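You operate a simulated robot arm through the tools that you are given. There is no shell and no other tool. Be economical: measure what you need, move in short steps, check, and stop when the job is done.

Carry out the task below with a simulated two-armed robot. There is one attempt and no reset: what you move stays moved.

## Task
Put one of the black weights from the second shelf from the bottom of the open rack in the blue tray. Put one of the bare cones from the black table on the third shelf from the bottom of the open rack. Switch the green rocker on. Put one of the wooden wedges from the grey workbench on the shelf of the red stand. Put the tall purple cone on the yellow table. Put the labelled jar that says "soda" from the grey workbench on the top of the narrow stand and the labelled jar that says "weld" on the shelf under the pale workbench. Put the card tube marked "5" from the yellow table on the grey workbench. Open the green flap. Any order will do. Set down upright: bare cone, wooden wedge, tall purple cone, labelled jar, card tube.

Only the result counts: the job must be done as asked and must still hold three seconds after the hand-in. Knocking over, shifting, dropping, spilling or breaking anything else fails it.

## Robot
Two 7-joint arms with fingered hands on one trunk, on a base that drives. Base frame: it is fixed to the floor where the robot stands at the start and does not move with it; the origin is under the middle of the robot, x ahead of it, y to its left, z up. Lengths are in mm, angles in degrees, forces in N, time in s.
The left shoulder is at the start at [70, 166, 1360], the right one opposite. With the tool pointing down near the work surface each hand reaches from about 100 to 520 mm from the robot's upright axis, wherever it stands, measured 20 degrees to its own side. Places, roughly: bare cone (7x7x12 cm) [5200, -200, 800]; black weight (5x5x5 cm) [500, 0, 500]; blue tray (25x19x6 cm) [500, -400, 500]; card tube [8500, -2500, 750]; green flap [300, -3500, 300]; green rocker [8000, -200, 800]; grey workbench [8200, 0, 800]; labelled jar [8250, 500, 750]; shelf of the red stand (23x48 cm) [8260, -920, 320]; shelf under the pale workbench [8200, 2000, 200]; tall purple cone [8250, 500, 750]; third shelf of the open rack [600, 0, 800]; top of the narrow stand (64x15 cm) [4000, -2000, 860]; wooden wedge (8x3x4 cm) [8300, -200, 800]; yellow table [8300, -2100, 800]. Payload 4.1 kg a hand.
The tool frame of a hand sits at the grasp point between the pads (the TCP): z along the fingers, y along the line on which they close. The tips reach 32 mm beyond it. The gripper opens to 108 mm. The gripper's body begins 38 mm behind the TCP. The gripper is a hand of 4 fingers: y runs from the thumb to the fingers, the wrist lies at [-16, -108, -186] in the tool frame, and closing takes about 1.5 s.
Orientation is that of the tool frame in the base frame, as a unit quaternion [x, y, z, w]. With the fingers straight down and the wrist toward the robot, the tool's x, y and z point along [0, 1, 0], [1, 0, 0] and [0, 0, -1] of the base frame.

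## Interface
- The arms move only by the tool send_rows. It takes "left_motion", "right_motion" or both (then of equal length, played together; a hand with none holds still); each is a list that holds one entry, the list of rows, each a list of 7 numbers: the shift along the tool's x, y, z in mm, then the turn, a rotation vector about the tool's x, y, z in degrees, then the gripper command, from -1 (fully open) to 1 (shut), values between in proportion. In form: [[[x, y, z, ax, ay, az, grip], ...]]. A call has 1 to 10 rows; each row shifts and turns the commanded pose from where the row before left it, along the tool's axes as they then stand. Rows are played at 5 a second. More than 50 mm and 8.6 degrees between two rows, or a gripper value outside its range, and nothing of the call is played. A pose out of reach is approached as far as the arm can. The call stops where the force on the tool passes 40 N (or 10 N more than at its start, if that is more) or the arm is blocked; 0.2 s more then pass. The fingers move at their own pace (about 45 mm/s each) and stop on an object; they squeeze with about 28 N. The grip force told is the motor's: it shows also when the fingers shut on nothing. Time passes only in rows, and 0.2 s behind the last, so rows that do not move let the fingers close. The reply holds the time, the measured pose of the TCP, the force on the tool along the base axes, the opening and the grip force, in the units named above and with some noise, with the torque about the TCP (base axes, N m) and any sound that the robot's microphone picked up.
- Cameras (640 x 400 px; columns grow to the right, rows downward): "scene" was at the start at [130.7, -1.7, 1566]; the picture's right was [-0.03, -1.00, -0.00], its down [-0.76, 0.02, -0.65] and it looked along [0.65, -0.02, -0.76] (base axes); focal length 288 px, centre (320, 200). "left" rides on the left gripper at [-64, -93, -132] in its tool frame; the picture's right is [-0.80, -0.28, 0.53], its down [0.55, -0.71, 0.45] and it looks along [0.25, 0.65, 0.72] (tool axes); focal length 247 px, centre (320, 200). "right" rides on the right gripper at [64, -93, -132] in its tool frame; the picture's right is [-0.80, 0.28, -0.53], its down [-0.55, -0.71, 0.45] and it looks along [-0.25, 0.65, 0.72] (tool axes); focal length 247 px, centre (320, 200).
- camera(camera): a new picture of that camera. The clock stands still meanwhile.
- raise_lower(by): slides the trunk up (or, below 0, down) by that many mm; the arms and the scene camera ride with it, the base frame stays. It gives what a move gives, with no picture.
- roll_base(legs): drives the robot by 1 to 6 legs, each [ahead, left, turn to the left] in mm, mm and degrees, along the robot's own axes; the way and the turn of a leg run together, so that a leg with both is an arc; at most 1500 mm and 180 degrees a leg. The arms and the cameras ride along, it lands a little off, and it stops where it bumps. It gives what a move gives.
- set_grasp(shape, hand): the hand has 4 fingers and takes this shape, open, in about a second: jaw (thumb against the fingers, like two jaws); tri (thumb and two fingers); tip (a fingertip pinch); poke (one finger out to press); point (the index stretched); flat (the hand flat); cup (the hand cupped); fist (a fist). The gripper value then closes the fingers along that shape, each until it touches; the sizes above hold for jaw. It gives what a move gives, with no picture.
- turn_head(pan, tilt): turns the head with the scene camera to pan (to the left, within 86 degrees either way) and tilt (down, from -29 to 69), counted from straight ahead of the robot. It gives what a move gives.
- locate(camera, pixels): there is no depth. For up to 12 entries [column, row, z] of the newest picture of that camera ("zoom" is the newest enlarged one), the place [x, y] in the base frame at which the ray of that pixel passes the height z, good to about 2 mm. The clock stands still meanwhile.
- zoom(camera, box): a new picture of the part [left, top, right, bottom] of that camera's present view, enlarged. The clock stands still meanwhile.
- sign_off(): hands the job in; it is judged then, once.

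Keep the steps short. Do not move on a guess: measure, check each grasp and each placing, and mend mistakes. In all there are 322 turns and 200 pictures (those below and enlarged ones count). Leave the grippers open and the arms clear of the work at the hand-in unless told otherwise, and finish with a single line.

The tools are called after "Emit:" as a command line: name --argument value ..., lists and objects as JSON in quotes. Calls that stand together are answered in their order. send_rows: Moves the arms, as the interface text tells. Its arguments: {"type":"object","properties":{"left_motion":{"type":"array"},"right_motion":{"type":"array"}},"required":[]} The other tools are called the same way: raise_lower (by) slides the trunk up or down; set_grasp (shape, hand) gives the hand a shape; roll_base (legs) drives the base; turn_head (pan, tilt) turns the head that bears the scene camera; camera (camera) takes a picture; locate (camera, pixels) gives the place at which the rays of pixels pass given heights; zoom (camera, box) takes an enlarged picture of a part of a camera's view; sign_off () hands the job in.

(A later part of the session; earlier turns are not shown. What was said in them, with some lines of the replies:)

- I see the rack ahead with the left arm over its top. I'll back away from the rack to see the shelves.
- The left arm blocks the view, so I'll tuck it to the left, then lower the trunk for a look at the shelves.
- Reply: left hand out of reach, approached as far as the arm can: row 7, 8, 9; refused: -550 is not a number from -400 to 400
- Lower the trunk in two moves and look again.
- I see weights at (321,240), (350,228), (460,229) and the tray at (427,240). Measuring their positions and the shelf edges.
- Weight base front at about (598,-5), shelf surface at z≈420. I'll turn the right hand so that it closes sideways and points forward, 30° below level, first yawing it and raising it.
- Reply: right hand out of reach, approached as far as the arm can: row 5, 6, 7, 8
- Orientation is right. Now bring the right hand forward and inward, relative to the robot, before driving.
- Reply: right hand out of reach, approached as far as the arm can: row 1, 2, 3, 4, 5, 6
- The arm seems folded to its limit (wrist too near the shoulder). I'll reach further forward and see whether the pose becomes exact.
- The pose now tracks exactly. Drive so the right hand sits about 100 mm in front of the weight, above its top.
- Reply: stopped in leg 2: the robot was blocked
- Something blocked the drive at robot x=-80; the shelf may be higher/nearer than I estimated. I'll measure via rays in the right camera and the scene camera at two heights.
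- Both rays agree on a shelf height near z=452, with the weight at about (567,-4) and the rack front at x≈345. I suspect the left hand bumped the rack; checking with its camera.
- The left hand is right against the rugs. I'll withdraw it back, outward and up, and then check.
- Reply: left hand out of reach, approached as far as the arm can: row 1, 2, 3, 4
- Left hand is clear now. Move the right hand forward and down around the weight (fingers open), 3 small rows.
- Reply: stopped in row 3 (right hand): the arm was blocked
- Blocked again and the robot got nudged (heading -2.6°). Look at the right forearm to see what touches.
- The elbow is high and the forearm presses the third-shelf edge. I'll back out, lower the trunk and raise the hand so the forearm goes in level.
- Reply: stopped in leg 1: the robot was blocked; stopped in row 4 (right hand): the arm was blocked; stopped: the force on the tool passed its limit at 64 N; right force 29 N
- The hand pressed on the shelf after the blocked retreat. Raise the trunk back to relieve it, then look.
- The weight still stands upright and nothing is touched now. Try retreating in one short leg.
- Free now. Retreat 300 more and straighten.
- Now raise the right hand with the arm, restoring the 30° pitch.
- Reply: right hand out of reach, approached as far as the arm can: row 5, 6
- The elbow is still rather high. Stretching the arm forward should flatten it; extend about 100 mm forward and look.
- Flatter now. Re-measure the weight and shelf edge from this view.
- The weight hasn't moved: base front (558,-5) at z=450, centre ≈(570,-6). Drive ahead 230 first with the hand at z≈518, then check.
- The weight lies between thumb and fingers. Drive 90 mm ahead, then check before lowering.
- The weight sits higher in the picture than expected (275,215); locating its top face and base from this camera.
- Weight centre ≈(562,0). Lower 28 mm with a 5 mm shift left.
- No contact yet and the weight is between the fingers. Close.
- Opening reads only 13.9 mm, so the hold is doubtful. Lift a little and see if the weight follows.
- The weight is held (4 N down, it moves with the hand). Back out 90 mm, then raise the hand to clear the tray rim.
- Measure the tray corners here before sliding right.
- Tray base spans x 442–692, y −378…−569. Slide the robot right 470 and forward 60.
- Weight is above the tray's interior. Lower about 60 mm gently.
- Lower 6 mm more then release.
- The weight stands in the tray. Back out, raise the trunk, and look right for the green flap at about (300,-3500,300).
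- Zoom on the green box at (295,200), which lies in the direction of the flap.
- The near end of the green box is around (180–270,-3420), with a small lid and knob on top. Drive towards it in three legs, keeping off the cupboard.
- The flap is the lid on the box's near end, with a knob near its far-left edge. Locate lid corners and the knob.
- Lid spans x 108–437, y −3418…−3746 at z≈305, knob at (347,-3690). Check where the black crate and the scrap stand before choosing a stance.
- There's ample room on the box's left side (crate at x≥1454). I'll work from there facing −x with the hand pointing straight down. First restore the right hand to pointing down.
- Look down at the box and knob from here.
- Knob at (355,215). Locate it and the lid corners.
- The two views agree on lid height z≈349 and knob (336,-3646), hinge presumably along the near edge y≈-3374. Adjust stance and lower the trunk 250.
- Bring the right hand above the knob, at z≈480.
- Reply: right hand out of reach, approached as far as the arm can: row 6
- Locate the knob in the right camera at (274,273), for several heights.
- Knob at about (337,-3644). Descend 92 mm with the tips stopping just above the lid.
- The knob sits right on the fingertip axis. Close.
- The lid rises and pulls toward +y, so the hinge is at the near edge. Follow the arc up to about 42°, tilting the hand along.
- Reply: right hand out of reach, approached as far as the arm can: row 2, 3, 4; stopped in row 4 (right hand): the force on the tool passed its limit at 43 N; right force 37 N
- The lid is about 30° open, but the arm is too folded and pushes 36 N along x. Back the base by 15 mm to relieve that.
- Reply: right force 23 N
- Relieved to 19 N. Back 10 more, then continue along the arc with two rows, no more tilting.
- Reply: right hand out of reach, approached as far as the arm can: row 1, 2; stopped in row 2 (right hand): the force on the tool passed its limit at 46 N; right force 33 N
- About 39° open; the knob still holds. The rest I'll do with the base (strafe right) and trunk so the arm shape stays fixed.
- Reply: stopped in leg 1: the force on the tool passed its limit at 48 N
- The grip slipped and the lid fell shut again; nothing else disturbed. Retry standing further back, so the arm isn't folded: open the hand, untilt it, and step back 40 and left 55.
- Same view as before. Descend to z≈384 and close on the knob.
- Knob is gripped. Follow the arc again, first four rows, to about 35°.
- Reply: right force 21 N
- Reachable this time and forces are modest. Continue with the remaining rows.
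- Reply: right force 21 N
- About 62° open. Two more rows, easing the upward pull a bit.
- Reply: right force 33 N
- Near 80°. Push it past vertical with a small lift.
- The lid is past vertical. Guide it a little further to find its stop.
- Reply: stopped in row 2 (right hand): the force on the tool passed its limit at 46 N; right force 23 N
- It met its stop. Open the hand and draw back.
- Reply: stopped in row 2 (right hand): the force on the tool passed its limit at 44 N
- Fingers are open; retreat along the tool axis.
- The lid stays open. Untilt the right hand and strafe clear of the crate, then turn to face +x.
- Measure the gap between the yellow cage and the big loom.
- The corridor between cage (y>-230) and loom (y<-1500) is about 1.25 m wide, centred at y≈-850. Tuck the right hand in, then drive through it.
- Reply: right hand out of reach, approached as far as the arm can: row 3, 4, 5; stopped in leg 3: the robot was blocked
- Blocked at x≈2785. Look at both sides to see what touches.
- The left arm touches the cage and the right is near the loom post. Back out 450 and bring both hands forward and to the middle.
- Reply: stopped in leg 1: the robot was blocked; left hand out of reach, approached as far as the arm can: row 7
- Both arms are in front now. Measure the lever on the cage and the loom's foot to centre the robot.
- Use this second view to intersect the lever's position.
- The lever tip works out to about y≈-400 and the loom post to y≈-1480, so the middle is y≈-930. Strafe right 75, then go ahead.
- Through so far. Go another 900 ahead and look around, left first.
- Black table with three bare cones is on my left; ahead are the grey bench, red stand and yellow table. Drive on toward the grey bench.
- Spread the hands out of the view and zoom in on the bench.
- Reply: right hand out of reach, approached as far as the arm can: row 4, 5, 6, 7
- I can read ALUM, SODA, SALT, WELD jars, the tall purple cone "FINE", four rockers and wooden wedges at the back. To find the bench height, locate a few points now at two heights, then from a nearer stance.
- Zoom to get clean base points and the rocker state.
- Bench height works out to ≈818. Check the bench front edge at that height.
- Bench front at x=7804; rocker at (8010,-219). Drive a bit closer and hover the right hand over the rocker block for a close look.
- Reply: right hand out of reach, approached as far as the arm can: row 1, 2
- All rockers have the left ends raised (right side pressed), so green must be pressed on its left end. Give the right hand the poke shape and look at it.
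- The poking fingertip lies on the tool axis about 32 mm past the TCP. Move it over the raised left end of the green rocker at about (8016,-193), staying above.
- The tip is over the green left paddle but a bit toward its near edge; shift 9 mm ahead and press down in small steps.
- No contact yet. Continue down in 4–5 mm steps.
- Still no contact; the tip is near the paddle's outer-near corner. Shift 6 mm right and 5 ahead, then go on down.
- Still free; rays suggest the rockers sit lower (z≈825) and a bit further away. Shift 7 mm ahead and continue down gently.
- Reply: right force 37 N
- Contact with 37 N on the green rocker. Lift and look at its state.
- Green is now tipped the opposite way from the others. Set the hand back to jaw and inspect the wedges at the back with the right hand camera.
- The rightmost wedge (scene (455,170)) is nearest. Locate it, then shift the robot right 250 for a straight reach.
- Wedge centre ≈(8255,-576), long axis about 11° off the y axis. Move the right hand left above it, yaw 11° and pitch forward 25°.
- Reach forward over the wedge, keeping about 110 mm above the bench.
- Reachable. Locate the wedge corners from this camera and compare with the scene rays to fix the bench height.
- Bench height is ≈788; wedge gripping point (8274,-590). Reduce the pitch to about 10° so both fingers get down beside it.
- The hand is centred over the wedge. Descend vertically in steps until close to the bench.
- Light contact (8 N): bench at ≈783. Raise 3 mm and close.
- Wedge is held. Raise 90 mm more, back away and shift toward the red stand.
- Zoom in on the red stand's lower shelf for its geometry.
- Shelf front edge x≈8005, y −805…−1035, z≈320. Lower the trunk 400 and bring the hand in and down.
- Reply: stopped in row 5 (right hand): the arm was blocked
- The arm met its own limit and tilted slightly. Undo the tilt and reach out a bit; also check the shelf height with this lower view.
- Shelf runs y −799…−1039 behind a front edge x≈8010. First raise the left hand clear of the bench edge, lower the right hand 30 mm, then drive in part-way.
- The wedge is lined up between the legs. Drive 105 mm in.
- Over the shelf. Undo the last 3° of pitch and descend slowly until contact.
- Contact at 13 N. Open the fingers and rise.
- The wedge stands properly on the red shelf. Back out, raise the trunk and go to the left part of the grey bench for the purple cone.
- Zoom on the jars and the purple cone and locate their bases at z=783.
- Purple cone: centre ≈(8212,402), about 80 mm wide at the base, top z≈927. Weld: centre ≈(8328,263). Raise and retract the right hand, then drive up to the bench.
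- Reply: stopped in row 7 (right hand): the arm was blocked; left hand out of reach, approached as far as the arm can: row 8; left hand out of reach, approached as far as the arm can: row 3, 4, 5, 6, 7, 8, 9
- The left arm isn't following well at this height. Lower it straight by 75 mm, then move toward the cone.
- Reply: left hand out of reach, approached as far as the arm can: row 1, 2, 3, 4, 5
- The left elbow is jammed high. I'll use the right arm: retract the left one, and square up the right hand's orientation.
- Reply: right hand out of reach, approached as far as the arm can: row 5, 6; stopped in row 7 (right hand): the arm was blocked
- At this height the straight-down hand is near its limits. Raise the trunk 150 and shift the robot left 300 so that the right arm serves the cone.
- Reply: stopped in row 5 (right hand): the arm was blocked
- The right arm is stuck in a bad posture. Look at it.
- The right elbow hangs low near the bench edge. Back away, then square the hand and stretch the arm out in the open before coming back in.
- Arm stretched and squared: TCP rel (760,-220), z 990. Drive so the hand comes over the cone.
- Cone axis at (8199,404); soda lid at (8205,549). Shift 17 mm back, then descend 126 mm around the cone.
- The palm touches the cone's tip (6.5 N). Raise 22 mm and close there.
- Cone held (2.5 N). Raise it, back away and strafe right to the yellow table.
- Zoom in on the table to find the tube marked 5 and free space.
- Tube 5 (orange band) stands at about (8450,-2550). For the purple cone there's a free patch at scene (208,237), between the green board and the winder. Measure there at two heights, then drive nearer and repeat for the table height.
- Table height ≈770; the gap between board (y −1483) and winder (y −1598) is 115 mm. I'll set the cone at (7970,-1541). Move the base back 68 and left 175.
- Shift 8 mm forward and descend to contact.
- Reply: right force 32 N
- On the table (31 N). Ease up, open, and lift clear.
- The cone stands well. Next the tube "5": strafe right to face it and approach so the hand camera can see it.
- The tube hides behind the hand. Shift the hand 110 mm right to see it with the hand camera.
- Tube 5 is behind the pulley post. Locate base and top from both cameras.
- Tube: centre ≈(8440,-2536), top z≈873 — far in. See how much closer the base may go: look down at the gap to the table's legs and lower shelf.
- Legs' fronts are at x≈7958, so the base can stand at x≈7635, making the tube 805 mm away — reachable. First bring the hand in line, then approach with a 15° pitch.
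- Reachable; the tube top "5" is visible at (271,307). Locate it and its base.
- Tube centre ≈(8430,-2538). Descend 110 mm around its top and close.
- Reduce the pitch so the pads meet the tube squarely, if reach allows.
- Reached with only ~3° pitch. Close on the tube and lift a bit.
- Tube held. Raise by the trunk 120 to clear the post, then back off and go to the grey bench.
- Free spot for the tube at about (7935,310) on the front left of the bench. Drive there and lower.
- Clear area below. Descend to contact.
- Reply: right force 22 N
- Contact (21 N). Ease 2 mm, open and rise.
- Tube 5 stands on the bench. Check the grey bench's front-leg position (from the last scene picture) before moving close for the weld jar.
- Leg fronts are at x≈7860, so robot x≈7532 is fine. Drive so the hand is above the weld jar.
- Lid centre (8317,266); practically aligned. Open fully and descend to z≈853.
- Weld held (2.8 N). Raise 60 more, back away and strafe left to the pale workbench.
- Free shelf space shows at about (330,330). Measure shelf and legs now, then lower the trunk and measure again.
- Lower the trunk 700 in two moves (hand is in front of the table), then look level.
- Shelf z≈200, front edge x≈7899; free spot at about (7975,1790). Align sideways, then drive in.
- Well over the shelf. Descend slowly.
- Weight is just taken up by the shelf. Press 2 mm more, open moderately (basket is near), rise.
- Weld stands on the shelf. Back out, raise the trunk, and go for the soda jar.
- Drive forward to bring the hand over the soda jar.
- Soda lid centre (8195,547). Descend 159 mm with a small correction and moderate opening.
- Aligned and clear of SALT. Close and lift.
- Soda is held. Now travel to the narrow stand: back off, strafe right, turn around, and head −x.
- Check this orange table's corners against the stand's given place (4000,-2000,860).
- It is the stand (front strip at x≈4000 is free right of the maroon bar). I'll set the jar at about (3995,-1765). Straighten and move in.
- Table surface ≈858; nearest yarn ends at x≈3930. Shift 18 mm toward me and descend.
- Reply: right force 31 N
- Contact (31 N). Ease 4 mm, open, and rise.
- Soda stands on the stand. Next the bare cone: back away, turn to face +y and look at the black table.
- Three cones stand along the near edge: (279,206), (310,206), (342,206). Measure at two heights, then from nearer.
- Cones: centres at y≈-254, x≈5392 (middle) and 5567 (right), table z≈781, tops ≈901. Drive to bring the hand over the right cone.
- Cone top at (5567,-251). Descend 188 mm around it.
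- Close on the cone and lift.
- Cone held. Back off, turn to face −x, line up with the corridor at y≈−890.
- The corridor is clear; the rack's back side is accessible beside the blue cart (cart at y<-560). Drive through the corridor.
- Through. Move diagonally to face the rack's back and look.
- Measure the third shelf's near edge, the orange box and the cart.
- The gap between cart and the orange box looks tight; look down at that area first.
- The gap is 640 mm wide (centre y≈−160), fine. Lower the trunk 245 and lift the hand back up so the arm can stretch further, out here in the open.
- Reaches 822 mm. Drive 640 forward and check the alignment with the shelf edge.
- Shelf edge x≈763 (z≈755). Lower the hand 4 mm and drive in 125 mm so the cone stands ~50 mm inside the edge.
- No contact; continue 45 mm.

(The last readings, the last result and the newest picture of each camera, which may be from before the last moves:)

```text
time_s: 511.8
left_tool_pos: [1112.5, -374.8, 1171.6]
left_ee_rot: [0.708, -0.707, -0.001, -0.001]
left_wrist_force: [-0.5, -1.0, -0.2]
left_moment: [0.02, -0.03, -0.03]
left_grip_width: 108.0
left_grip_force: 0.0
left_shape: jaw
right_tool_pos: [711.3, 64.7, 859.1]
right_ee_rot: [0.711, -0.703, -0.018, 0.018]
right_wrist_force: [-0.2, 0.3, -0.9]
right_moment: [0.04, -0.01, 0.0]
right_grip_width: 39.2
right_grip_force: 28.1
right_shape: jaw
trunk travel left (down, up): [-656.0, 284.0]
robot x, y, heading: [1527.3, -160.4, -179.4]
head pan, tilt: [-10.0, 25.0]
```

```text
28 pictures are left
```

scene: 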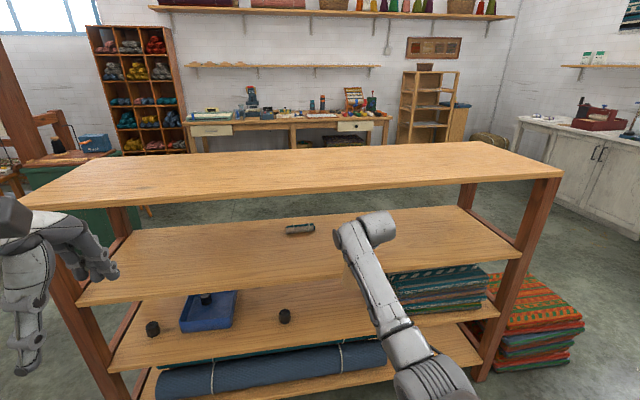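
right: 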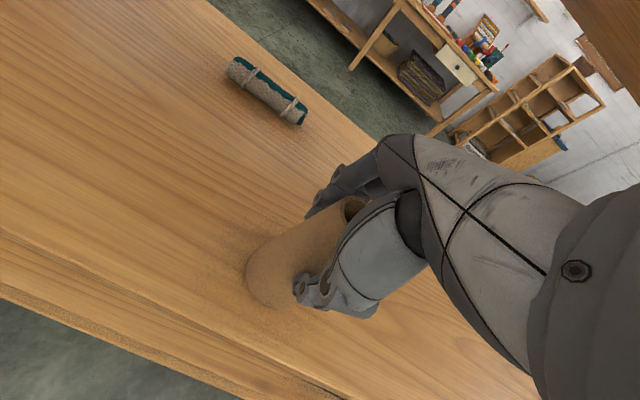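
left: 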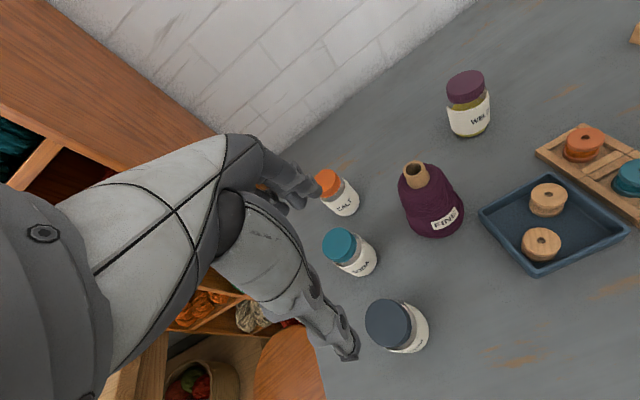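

The base is fully over the shelf. Lower gently.

Emit:
send_rows --right_motion '[[[0, 4, 5, 0, 0, 0, 1], [0, 0, 4, 0, 0, 0, 1], [0, 0, 3, 0, 0, 0, 1]]]'

```text
time_s: 512.5
left_tool_pos: [1113.0, -373.5, 1170.9]
left_ee_rot: [0.708, -0.706, 0.0, 0.0]
left_wrist_force: [0.4, -0.4, -1.5]
left_moment: [0.01, -0.01, -0.02]
left_grip_width: 107.8
left_grip_force: 0.0
left_shape: jaw
right_tool_pos: [706.8, 63.6, 849.1]
right_ee_rot: [0.71, -0.704, -0.019, 0.017]
right_wrist_force: [-2.2, 0.8, 6.8]
right_moment: [-0.04, 0.09, 0.0]
right_grip_width: 39.4
right_grip_force: 28.1
right_shape: jaw
trunk travel left (down, up): [-656.0, 284.0]
robot x, y, heading: [1526.5, -167.3, -179.8]
head pan, tilt: [-10.0, 25.0]
```

Light contact (7 N): the cone stands. Open fully, rise 4 mm, and slide the hand sideways off the cone (no headroom to lift over it).

Emit:
send_rows --right_motion '[[[0, 0, 0, 0, 0, 0, -1], [0, 0, 0, 0, 0, 0, -1], [0, 0, 0, 0, 0, 0, -1], [0, 0, 0, 0, 0, 0, -1], [0, 0, 0, 0, 0, 0, -1], [0, 0, 0, 0, 0, 0, -1], [0, 0, 0, 0, 0, 0, -1], [0, 0, -4, 0, 0, 0, -1]]]'

Emit:
camera --camera "right"

```text
time_s: 514.4
left_tool_pos: [1111.1, -372.9, 1170.5]
left_ee_rot: [0.708, -0.707, -0.001, 0.0]
left_wrist_force: [-0.8, -0.6, 0.6]
left_moment: [-0.01, 0.02, 0.02]
left_grip_width: 107.7
left_grip_force: 0.0
left_shape: jaw
right_tool_pos: [705.8, 64.4, 850.5]
right_ee_rot: [0.71, -0.704, -0.017, 0.016]
right_wrist_force: [0.4, 0.8, 0.4]
right_moment: [-0.01, 0.03, -0.01]
right_grip_width: 107.5
right_grip_force: 0.1
right_shape: jaw
trunk travel left (down, up): [-656.0, 284.0]
robot x, y, heading: [1528.0, -167.6, -179.7]
head pan, tilt: [-10.0, 25.0]
```

```text
27 pictures are left
```

right: 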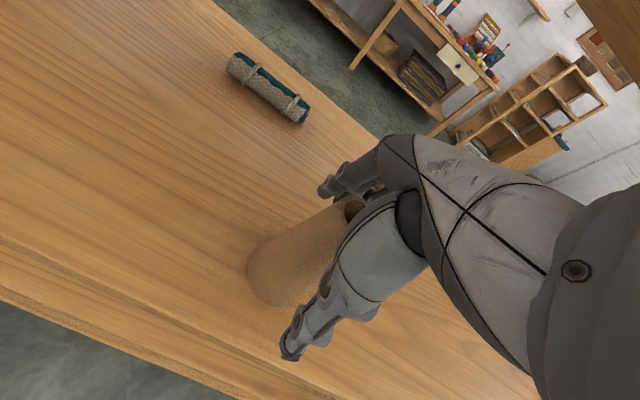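

Cone stands alone. Raise 5 mm and slide the hand right 130 mm in steps, watching the force.

Emit:
send_rows --right_motion '[[[0, 0, -5, 0, 0, 0, -1], [-15, 0, 0, 0, 0, 0, -1], [-15, 0, 0, 0, 0, 0, -1]]]'

Emit:
camera --camera "right"

```text
time_s: 515.1
left_tool_pos: [1111.2, -372.7, 1170.6]
left_ee_rot: [0.708, -0.706, 0.0, 0.0]
left_wrist_force: [-0.7, 0.1, 0.2]
left_moment: [0.01, 0.01, -0.01]
left_grip_width: 108.0
left_grip_force: 0.1
left_shape: jaw
right_tool_pos: [706.0, 96.1, 855.6]
right_ee_rot: [0.711, -0.703, -0.017, 0.018]
right_wrist_force: [0.1, -0.4, 0.2]
right_moment: [0.0, -0.01, 0.02]
right_grip_width: 107.4
right_grip_force: 0.0
right_shape: jaw
trunk travel left (down, up): [-656.0, 284.0]
robot x, y, heading: [1528.8, -162.4, -179.8]
head pan, tilt: [-10.0, 25.0]
```

```text
26 pictures are left
```

right: 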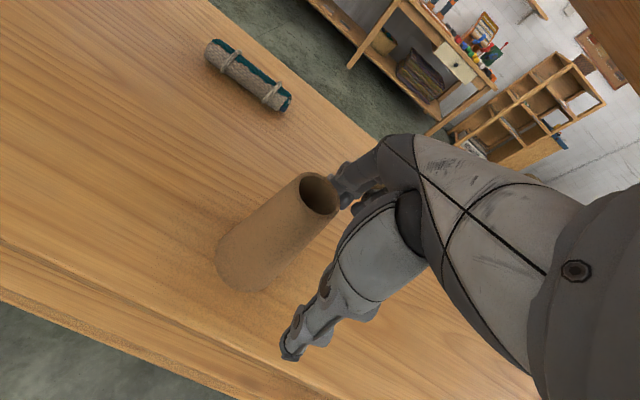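

The cone stays put and is coming free. Continue sliding right.

Emit:
send_rows --right_motion '[[[-20, 0, 0, 0, 0, 0, -1], [-20, 0, 0, 0, 0, 0, -1], [-20, 0, 0, 0, 0, 0, -1], [-20, 0, 0, 0, 0, 0, -1]]]'

Emit:
camera --camera "right"

```text
time_s: 516.1
left_tool_pos: [1111.0, -372.5, 1169.5]
left_ee_rot: [0.708, -0.706, 0.0, -0.001]
left_wrist_force: [0.9, -0.2, -1.5]
left_moment: [0.0, -0.05, 0.01]
left_grip_width: 108.0
left_grip_force: 0.1
left_shape: jaw
right_tool_pos: [703.8, 173.8, 856.4]
right_ee_rot: [0.71, -0.703, -0.017, 0.017]
right_wrist_force: [0.8, 0.1, 0.0]
right_moment: [0.02, 0.01, -0.02]
right_grip_width: 107.3
right_grip_force: 0.1
right_shape: jaw
trunk travel left (down, up): [-656.0, 284.0]
robot x, y, heading: [1529.9, -164.5, -179.5]
head pan, tilt: [-10.0, 25.0]
```

```text
25 pictures are left
```

right: 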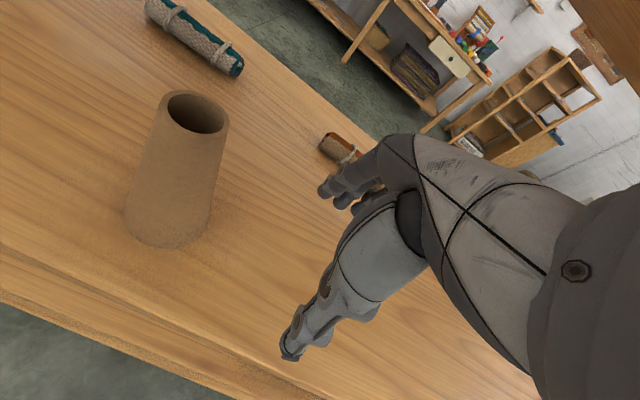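

Free of the cone. Back straight out 700 and take a final look at the rack.

Emit:
roll_base --legs '[[-700, 0, 0]]'

Emit:
camera --camera "scene"

```text
time_s: 520.0
left_tool_pos: [1823.5, -369.1, 1170.2]
left_ee_rot: [0.711, -0.704, -0.001, 0.0]
left_wrist_force: [0.0, 0.4, 0.2]
left_moment: [-0.02, 0.03, 0.01]
left_grip_width: 107.8
left_grip_force: 0.0
left_shape: jaw
right_tool_pos: [1410.3, 173.8, 856.6]
right_ee_rot: [0.713, -0.701, -0.017, 0.017]
right_wrist_force: [0.1, 0.0, 0.4]
right_moment: [0.01, -0.01, -0.04]
right_grip_width: 107.7
right_grip_force: 0.0
right_shape: jaw
trunk travel left (down, up): [-656.0, 284.0]
robot x, y, heading: [2239.2, -153.7, -179.0]
head pan, tilt: [-10.0, 25.0]
```

```text
24 pictures are left
```

scene: 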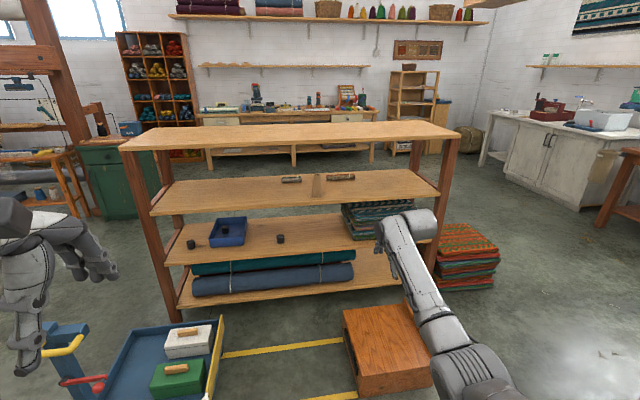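

Everything is placed: the bare cone is on the third shelf and the weight is in the tray. Both hands are open and clear, so I'll hand in.

Emit:
sign_off

```text
The job is handed in.
```

All nine tasks are done and handed in; I took the green rocker's left side as "on" because it had no label, and I didn't look at the flap again after leaving it open.
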